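You operate a simulated robot arm through the tools that you are given. There is no shell and no other tool. Be economical: measure what you need, move in short steps, check, and stop when the job is done.

Carry out the task below with a simulated robot arm. There is one attempt and no reset: what you move stays moved.

TASK
Put the scouring block on the top of the upkeep bench away on the top of the parts bench.
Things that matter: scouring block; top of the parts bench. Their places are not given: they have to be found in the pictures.

It is judged by the outcome, as a careful person would: the job done as asked, and still so three seconds after it is handed in. It fails if anything else is knocked over, pushed out of place, dropped, spilled or broken.

THE ROBOT
A 6-joint arm with a two-finger parallel gripper, fixed in place. Base frame: the origin is at the foot of the arm, x ahead of it, y to its left, z up; the work surface is at about z = 0. Lengths are in m, angles in rad, forces in N, time in s.
With the tool pointing down near the work surface it reaches from about 0.14 to 0.58 m from the base axis. Its first joint turns from -1.152 to 1.152 rad. Payload 2.1 kg.
Tool frame: the origin (TCP) lies between the finger pads and is the grasp point; the fingertips stand 0.03 m ahead of it; z points along the fingers, y is the line along which they close. The gripper opens to 0.094 m. The fingers are 0.028 m wide and 0.01 m thick; the gripper's body (0.05 by 0.096 m) begins 0.055 m behind the TCP.
Orientation is told as [roll, pitch, yaw] about the base's x, y, z axes, in that order, counted from this pose: with the fingers straight down and closing along the base's y, the tool's x points along the base's -x, its y along +y and its z along -z.

THE INTERFACE
- The arm moves only by the tool apply_moves. Its argument "targets" is a list that holds one entry, the list of rows, each a list of 5 numbers: the shift along the tool's x, y, z in m, then the turn about the tool's z in rad, then the finger opening in m, from 0 to 0.094. In form: [[[tx, ty, tz, twist, fingers], ...]]. A call has 1 to 8 rows; each row shifts and turns the commanded pose from where the row before left it, along the tool's axes as they then stand. A row lasts 0.2 s, in which the tool goes at most 0.05 m and 0.15 rad; a call with a longer step from one row to the next is refused whole, and so is a gripper value outside its range. A pose out of reach is approached as far as the arm can. The call stops where the force on the tool passes 40 N (or 10 N more than at its start, if that is more) or the arm is blocked; 0.2 s more then pass. The fingers move at their own pace (about 0.072 m/s each) and stop on an object; they squeeze with about 29 N. The grip force told is the motor's: it shows also when the fingers shut on nothing. Time passes only in rows, and 0.2 s behind the last, so rows that do not move let the fingers close. It gives the time, the measured TCP pose, the force on the tool (base axes), the opening and the grip force at its end, in the units of the frame above (readings bear some noise), and new pictures: "pictures" is both (left out), scene, wrist or none.
- Cameras (640 x 400 px; columns grow to the right, rows downward): "scene" is fixed at [0.0319, -0.3575, 0.4848]; the picture's right is [0.93, -0.36, 0.00], its down [-0.20, -0.53, -0.83] and it looks along [0.30, 0.77, -0.56] (base axes); focal length 332 px, centre (320, 200). "wrist" rides on the gripper at [-0.037, 0, -0.058] in the tool frame; the picture's right is [0.00, -1.00, 0.00], its down [0.97, 0.00, -0.24] and it looks along [0.24, 0.00, 0.97] (tool axes); focal length 218 px, centre (320, 200).
- point_at(camera, pixels): for up to 12 pixels [column, row] of the newest picture of that camera ("zoom" is the newest enlarged one), the place [x, y, z] in the base frame of the surface seen there, good to about 0.002 m. No time passes.
- close_up(camera, box): a new picture of the part [left, top, right, bottom] of that camera's present view, enlarged. No time passes.
- hand_in(): hands the job in; it is judged then, once.

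Work in short steps. Measure before you move; look again where a grasp or a placing could have gone wrong, and mend it. You have 60 turns and 100 pictures in all, the two below and enlarged ones among them. Open the gripper and draw the arm clear of the work before you hand the job in, unless the task says otherwise; then end with one line.

The tools are called after "Request:" as name(argument=value, ...) on one line, values as JSON. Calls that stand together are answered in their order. apply_moves: Moves the arm, as the interface text tells. Its arguments: {"type":"object","properties":{"targets":{"type":"array","items":{"type":"array","items":{"type":"array","items":{"type":"number"}}}},"pictures":{"type":"string","enum":["both","scene","wrist","none"]}},"required":["targets"]} The other tools are called the same way: point_at (camera, pixels) gives the place of the surface under pixels of a picture; close_up (camera, box) takes an enlarged picture of a part of a camera's view; hand_in () hands the job in.

At the start:

```text
time: 0.0
tool_pos: [0.1845, 0.1855, 0.2567]
tcp_rot: [-0.001, -0.001, 0.0]
force: [0.5, -0.1, 0.3]
grip_width: 0.0939
grasp_force: 0.0
```

scene: 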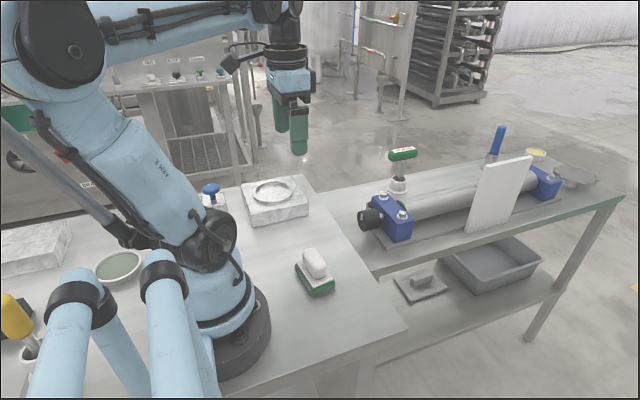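
wrist: 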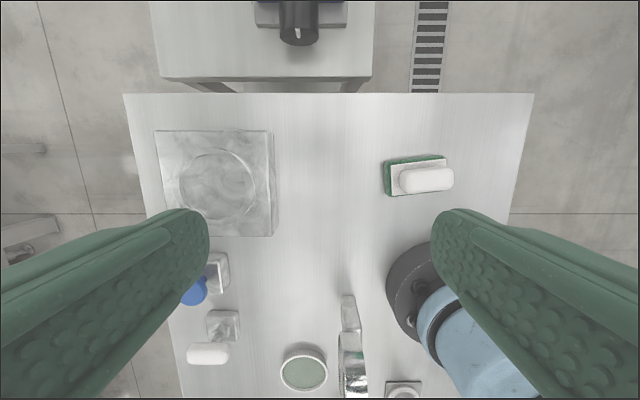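

The scouring block looks like the green/white item at scene (315,270). I'll enlarge it and the second bench, and measure places.

Request:
close_up(camera="scene", box=[240, 160, 400, 320])

Request:
close_up(camera="scene", box=[320, 110, 640, 310])

Request:
point_at(camera="scene", pixels=[[314, 256], [316, 272], [300, 266], [333, 287], [312, 295], [345, 240], [370, 262], [420, 262], [330, 210], [560, 205], [350, 205], [375, 185]])

Request:
point_at(camera="wrist", pixels=[[425, 180], [387, 163], [387, 194], [445, 157], [450, 185], [402, 175], [452, 175], [300, 94], [300, 76], [220, 50], [320, 60], [360, 40]])

```text
2.50 times, centred on (320, 240) of scene
```

zoom: 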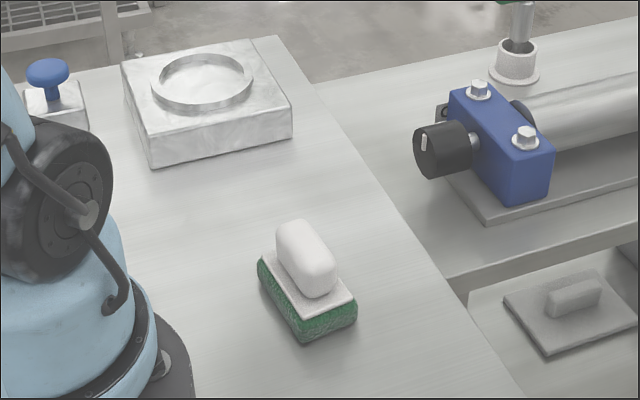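

```text
2.00 times, centred on (480, 210) of scene
```

zoom: 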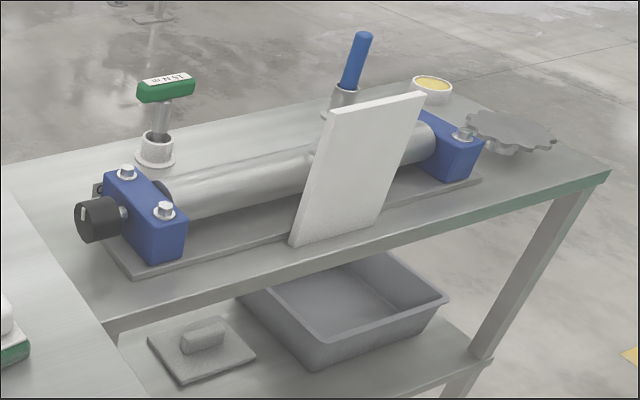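

```text
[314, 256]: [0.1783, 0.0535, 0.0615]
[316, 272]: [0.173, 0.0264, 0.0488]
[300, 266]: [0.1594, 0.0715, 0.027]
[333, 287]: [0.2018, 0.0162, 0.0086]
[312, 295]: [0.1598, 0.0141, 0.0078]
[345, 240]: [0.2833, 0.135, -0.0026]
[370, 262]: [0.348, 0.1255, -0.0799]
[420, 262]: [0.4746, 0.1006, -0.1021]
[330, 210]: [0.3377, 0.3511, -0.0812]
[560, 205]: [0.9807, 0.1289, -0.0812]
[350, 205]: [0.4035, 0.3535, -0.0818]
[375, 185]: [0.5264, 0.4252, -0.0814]
```

```text
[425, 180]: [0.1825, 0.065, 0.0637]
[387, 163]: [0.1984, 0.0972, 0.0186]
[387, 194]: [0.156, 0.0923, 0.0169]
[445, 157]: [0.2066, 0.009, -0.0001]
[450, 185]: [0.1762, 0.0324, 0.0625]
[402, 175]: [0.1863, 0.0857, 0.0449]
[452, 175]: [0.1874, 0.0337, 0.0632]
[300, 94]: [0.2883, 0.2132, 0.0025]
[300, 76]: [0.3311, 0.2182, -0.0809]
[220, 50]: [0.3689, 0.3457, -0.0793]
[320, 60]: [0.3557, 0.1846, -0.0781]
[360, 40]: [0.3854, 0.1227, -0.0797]
```

The block with the green pad is around (0.18,0.055), handle top z≈0.063. I'll check the other small items and the second bench from the wrist before deciding.

Request:
close_up(camera="wrist", box=[140, 240, 460, 400])

Request:
close_up(camera="wrist", box=[370, 140, 470, 210])

Request:
close_up(camera="scene", box=[0, 40, 320, 240])

Request:
point_at(camera="scene", pixels=[[361, 232], [378, 246], [365, 222], [372, 270], [400, 252], [450, 237], [500, 225], [398, 180], [392, 236], [400, 205], [392, 187], [340, 225]])

```text
2.00 times, centred on (300, 320) of wrist
```

zoom: 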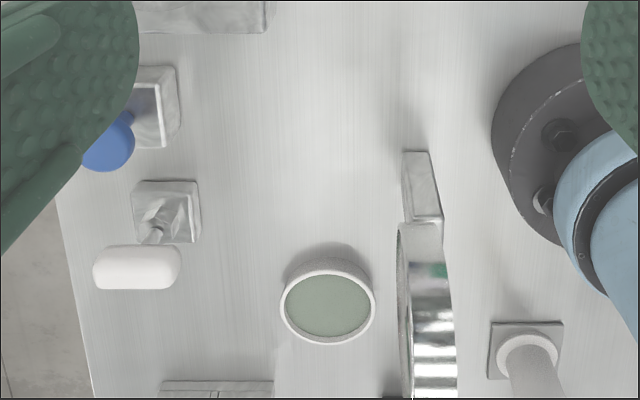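

```text
5.71 times, centred on (420, 175) of wrist
```

zoom: 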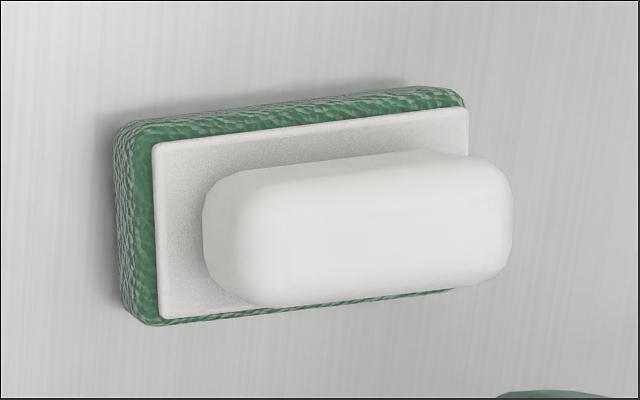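

```text
2.00 times, centred on (160, 140) of scene
```

zoom: 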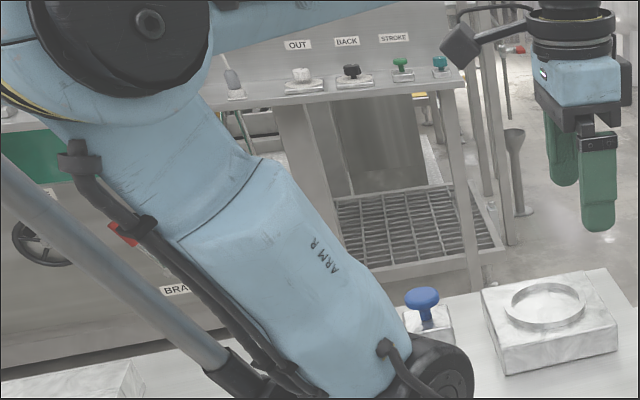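

```text
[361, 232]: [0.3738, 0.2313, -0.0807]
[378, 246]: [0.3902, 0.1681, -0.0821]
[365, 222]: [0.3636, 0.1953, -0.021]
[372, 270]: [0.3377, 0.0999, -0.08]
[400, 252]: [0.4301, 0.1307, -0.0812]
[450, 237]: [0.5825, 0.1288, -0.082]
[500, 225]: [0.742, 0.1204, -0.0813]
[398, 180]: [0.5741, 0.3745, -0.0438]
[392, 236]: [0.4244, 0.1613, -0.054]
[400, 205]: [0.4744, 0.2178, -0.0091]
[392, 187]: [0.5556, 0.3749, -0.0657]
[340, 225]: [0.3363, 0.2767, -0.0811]
```

The green-padded block is the target; the neighbouring bench top (z≈-0.081) has free space behind-left of the fixture, around (0.38,0.33). I move above the block at the present height and measure its angle.

Request:
apply_moves(targets=[[[0.0, -0.045, 0, -0.15, 0.094], [0, -0.045, 0, -0.15, 0.094], [0.0, -0.04, 0, -0.15, 0.094], [0, 0, 0, -0.15, 0.094], [0, 0, 0, -0.15, 0.094], [0, 0, 0, -0.15, 0.094], [0, 0, 0, -0.15, 0.094], [0, 0, 0, -0.15, 0.094]]], pictures="none")

Request:
apply_moves(targets=[[[0, 0, 0, -0.15, 0.094], [0, 0, 0, -0.15, 0.094], [0, 0, 0, -0.15, 0.094], [0, 0, 0.0, 0, 0.094]]])

Request:
point_at(camera="scene", pixels=[[325, 215], [318, 205], [345, 200], [360, 180], [380, 175], [420, 170], [380, 200], [385, 215], [275, 190], [300, 180], [280, 210], [306, 212]])

```text
time: 1.8
tool_pos: [0.2017, 0.0584, 0.2568]
tcp_rot: [0.0, 0.0, 1.203]
force: [-0.1, 0.7, 0.9]
grip_width: 0.0939
grasp_force: 0.0
```

```text
time: 2.8
tool_pos: [0.2017, 0.0579, 0.2568]
tcp_rot: [0.001, 0.0, 1.653]
force: [-1.0, 0.2, 0.5]
grip_width: 0.094
grasp_force: 0.0
```

scene: 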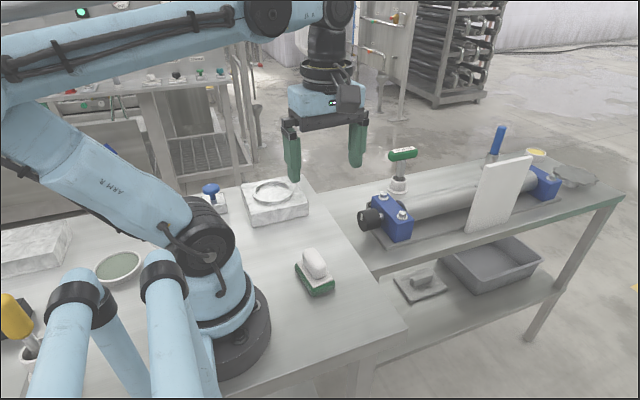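
wrist: 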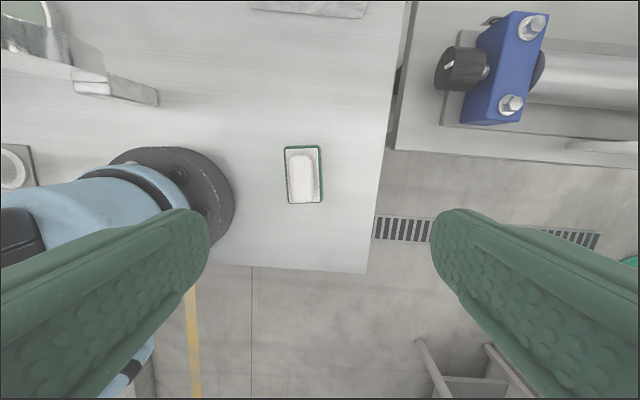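

```text
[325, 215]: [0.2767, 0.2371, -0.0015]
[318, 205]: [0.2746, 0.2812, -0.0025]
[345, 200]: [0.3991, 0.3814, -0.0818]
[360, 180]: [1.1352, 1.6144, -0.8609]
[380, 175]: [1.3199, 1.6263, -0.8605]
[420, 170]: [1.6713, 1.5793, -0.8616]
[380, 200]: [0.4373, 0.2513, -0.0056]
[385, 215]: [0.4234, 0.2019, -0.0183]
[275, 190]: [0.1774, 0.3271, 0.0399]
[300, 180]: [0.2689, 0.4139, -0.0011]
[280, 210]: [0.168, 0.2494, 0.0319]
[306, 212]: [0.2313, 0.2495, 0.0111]
```

The block is now nearly upright in the wrist picture at (303,175). Enlarging to measure handle sides and plate corners.

Request:
close_up(camera="wrist", box=[255, 135, 351, 215])

Request:
point_at(camera="wrist", pixels=[[302, 160], [303, 175], [303, 195], [291, 175], [313, 175], [289, 202], [319, 202], [286, 149], [318, 147], [296, 151], [440, 20], [420, 60]])

```text
5.00 times, centred on (303, 175) of wrist
```

zoom: 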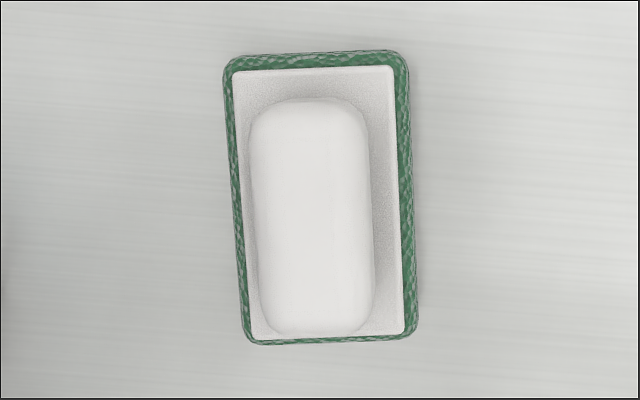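

```text
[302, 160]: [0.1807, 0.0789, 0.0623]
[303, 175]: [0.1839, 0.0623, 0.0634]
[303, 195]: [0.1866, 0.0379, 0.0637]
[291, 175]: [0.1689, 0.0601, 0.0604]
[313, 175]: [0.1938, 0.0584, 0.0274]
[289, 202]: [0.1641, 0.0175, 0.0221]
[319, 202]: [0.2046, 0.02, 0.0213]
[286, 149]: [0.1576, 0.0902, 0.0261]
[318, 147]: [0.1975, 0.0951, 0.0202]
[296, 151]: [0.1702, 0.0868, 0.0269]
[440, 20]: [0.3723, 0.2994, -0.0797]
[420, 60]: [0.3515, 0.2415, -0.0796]
```

The tool's closing axis (yaw 0.082 mod π) matches the block's (≈0.09). Handle centre ≈(0.182,0.057), top z 0.063, plate top 0.027. I shift 0.020 along tool y, narrow to 0.06 and descend so fingertips stay at about z=0.033.

Request:
apply_moves(targets=[[[0, 0.02, 0, 0, 0.06], [0, 0, 0.045, 0, 0.06], [0, 0, 0.045, 0, 0.06], [0, 0, 0.04, 0, 0.06], [0, 0, 0.03, 0, 0.06], [0, 0, 0.015, 0, 0.06]]])

```text
time: 4.2
tool_pos: [0.1809, 0.0578, 0.0842]
tcp_rot: [-0.001, 0.001, 1.65]
force: [-0.2, -0.4, 0.3]
grip_width: 0.0599
grasp_force: 0.1
```

scene: 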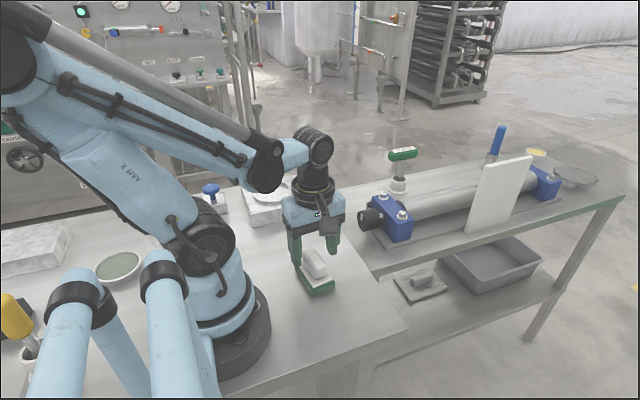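
wrist: 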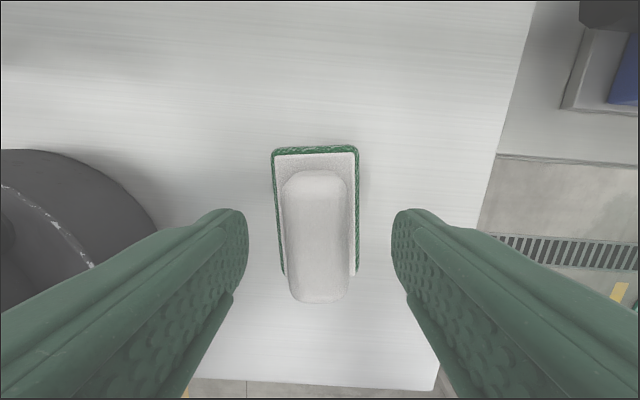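

Handle is centred between the fingers at (318,235). Descend 0.022 and close.

Request:
apply_moves(targets=[[[0, 0, 0.022, 0, 0.06], [0, 0, 0, 0, 0.06], [0, 0, 0, 0, 0.0], [0, 0, 0, 0, 0.0], [0, 0, 0, 0, 0.0]]])

```text
time: 5.4
tool_pos: [0.1817, 0.0574, 0.0601]
tcp_rot: [-0.001, 0.001, 1.65]
force: [0.1, -0.7, 0.2]
grip_width: 0.0317
grasp_force: 28.6
```

scene: 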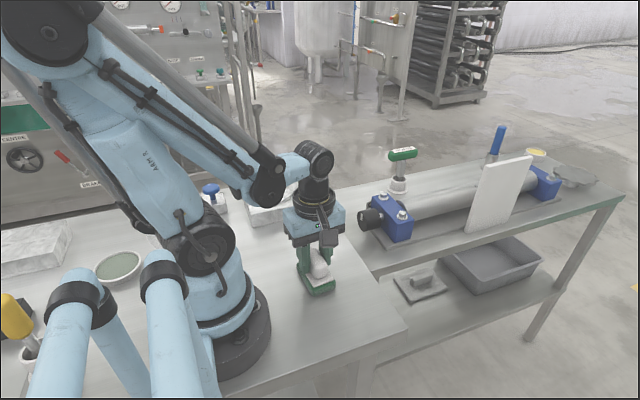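
wrist: 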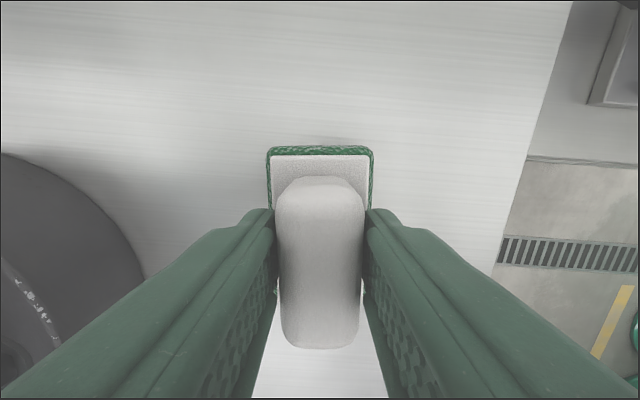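

Firmly gripped (width 0.032, 28.6 N). Lift 0.14 m straight up, then travel toward about (0.385,0.34).

Request:
apply_moves(targets=[[[0, 0, -0.035, 0, 0.0], [0, 0, -0.035, 0, 0.0], [0, 0, -0.035, 0, 0.0], [0, 0, -0.035, 0, 0.0]]], pictures="none")

Request:
apply_moves(targets=[[[-0.033, -0.028, 0, 0, 0.0], [-0.033, -0.028, 0, 0, 0.0], [-0.033, -0.028, 0, 0, 0.0], [-0.033, -0.028, 0, 0, 0.0], [-0.033, -0.028, 0, 0, 0.0], [-0.033, -0.028, 0, 0, 0.0], [-0.033, -0.028, 0, 0, 0.0], [-0.033, -0.028, 0, 0, 0.0]]])

```text
time: 6.4
tool_pos: [0.1841, 0.0566, 0.2009]
tcp_rot: [-0.001, 0.0, 1.648]
force: [0.1, -0.9, -0.7]
grip_width: 0.0314
grasp_force: 29.2
```

```text
time: 8.2
tool_pos: [0.3877, 0.3402, 0.2025]
tcp_rot: [0.0, 0.0, 1.649]
force: [0.5, -0.1, -0.3]
grip_width: 0.0317
grasp_force: 28.9
```

scene: 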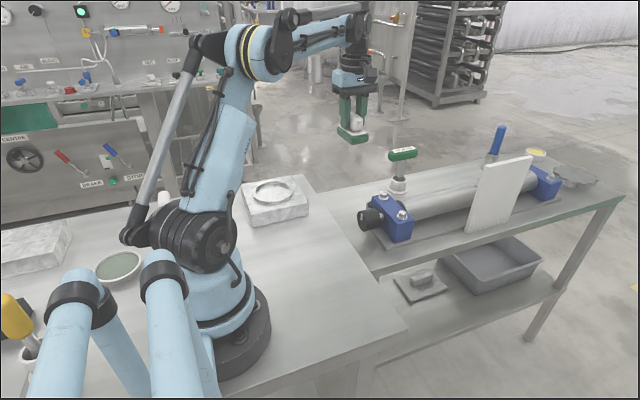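
wrist: 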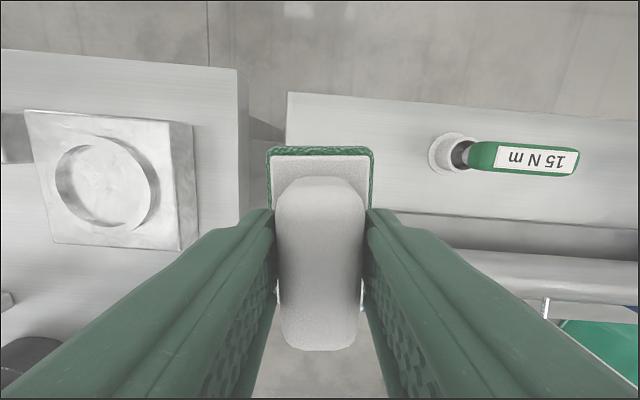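

Over the parts bench, its corner at wrist (287,93). Measuring the bench edges and the fixture plate to choose a clear spot.

Request:
point_at(camera="wrist", pixels=[[289, 95], [340, 101], [288, 135], [400, 110], [395, 190], [400, 205], [400, 216], [430, 155], [250, 200], [242, 75], [190, 125], [440, 212]])

Request:
point_at(camera="scene", pixels=[[318, 198], [370, 182], [365, 200], [375, 205], [361, 232], [358, 218], [372, 208], [345, 190], [330, 194], [390, 190], [350, 210], [366, 208]])

```text
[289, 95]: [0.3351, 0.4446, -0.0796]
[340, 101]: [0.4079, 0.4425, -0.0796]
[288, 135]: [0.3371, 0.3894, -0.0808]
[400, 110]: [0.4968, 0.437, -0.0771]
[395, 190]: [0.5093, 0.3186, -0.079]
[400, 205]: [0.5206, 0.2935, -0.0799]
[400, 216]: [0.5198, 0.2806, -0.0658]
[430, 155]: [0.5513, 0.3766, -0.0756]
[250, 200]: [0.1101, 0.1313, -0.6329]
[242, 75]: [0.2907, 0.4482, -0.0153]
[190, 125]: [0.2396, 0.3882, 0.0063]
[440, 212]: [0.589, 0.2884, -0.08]
```

```text
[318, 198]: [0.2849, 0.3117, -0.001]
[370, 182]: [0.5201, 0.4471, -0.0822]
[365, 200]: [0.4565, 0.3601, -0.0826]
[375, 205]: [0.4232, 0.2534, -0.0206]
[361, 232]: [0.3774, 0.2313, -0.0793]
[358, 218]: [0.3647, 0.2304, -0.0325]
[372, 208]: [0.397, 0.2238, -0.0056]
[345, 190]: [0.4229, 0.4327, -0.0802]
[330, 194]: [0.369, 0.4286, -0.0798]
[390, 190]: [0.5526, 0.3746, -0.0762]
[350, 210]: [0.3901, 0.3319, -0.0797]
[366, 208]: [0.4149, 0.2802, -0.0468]
```

The bench spans x>0.333, y<0.445; the fixture begins at y≈0.285 and torque wrench at x≈0.54. I aim for (0.40,0.363) and descend to about z=0.01, then check.

Request:
apply_moves(targets=[[[-0.022, -0.014, 0, 0, 0.0], [0, 0, 0.04, 0, 0.0], [0, 0, 0.04, 0, 0.0], [0, 0, 0.04, 0, 0.0], [0, 0, 0.04, 0, 0.0], [0, 0, 0.03, 0, 0.0], [0, 0, 0, 0, 0]]])

```text
time: 9.8
tool_pos: [0.3972, 0.3613, 0.0105]
tcp_rot: [0.0, -0.001, 1.65]
force: [-0.3, 1.0, -0.4]
grip_width: 0.0316
grasp_force: 29.2
```

scene: 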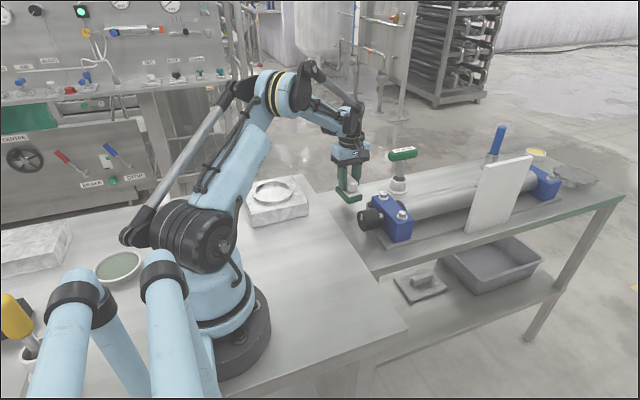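
wrist: 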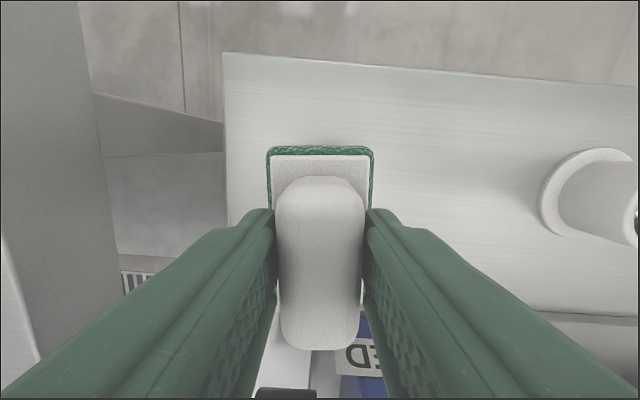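

Clear all round. Lower gently to z≈-0.0185 and check the force.

Request:
apply_moves(targets=[[[0, 0, 0.015, 0, 0.0], [0, 0, 0.008, 0, 0.0], [0, 0, 0.004, 0, 0.0], [0, 0, 0.002, 0, 0.0], [0, 0, 0, 0, 0]]], pictures="scene")

Request:
close_up(camera="scene", box=[300, 130, 420, 230])

```text
time: 11.0
tool_pos: [0.3984, 0.3621, -0.0192]
tcp_rot: [-0.002, 0.0, 1.648]
force: [0.3, 0.3, -0.3]
grip_width: 0.0315
grasp_force: 29.0
```

scene: 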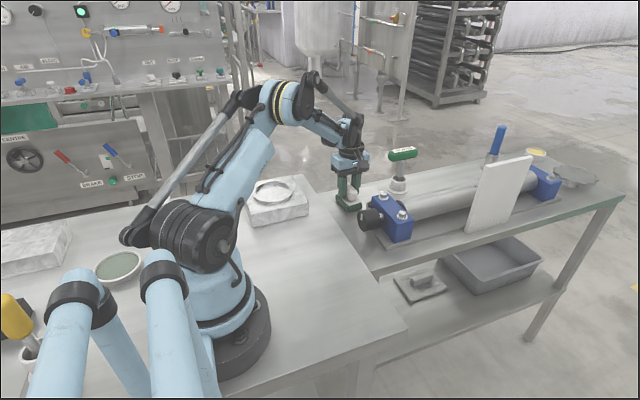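

```text
4.00 times, centred on (360, 180) of scene
```

zoom: 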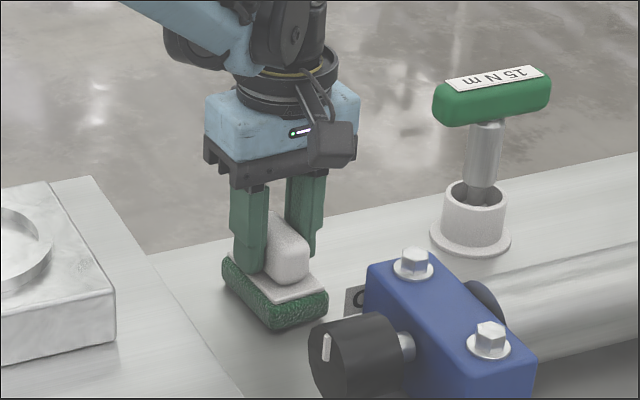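

No contact force yet, so it is within a couple of mm of the bench. Lower in 1 mm steps until touch.

Request:
apply_moves(targets=[[[0, 0, 0.001, 0, 0.0], [0, 0, 0.001, 0, 0.0], [0, 0, 0, 0, 0]]], pictures="none")

```text
time: 11.8
tool_pos: [0.3982, 0.3616, -0.02]
tcp_rot: [0.0, 0.001, 1.648]
force: [0.3, -0.6, 9.9]
grip_width: 0.0315
grasp_force: 28.7
```

Contact (about 10 N up). Open the fingers moderately and withdraw straight up.

Request:
apply_moves(targets=[[[0, 0, 0, 0, 0.05], [0, 0, 0, 0, 0.05], [0, 0, -0.02, 0, 0.05], [0, 0, -0.04, 0, 0.05], [0, 0, -0.045, 0, 0.05], [0, 0, -0.045, 0, 0.05], [0, 0, -0.045, 0, 0.05]]])

Request:
close_up(camera="scene", box=[300, 130, 420, 230])

```text
time: 13.4
tool_pos: [0.3971, 0.3634, 0.1776]
tcp_rot: [0.0, 0.0, 1.649]
force: [0.2, 0.3, 0.8]
grip_width: 0.0501
grasp_force: 0.0
```

scene: 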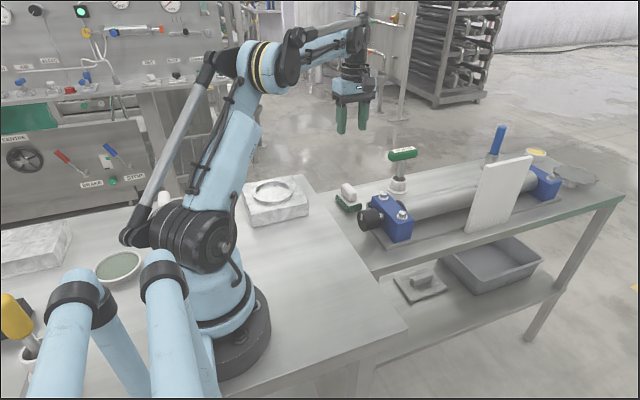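
wrist: 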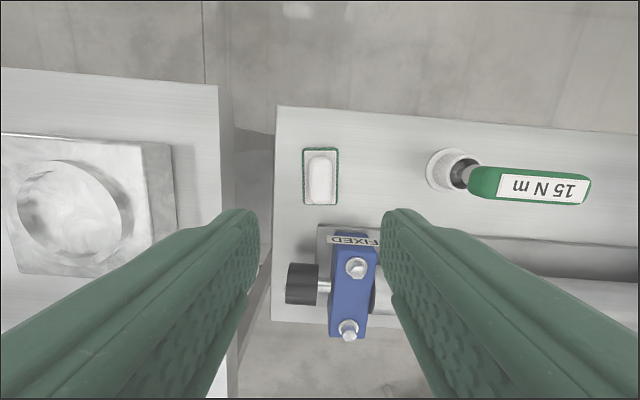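

```text
4.00 times, centred on (360, 180) of scene
```

zoom: 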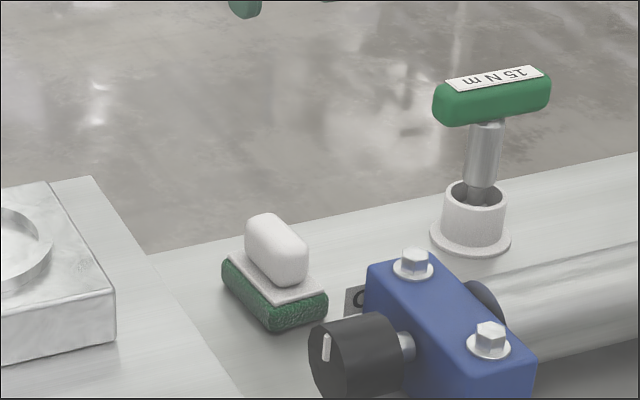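

The block stands flat on the parts bench top, clear of the edges and the fixture. The gripper is open and the arm is clear, so I hand the job in.

Request:
hand_in()

```text
The job is handed in.
```

The scouring block is now on the top of the parts bench, lying flat and clear of the edges and the fixture; nothing else was moved.
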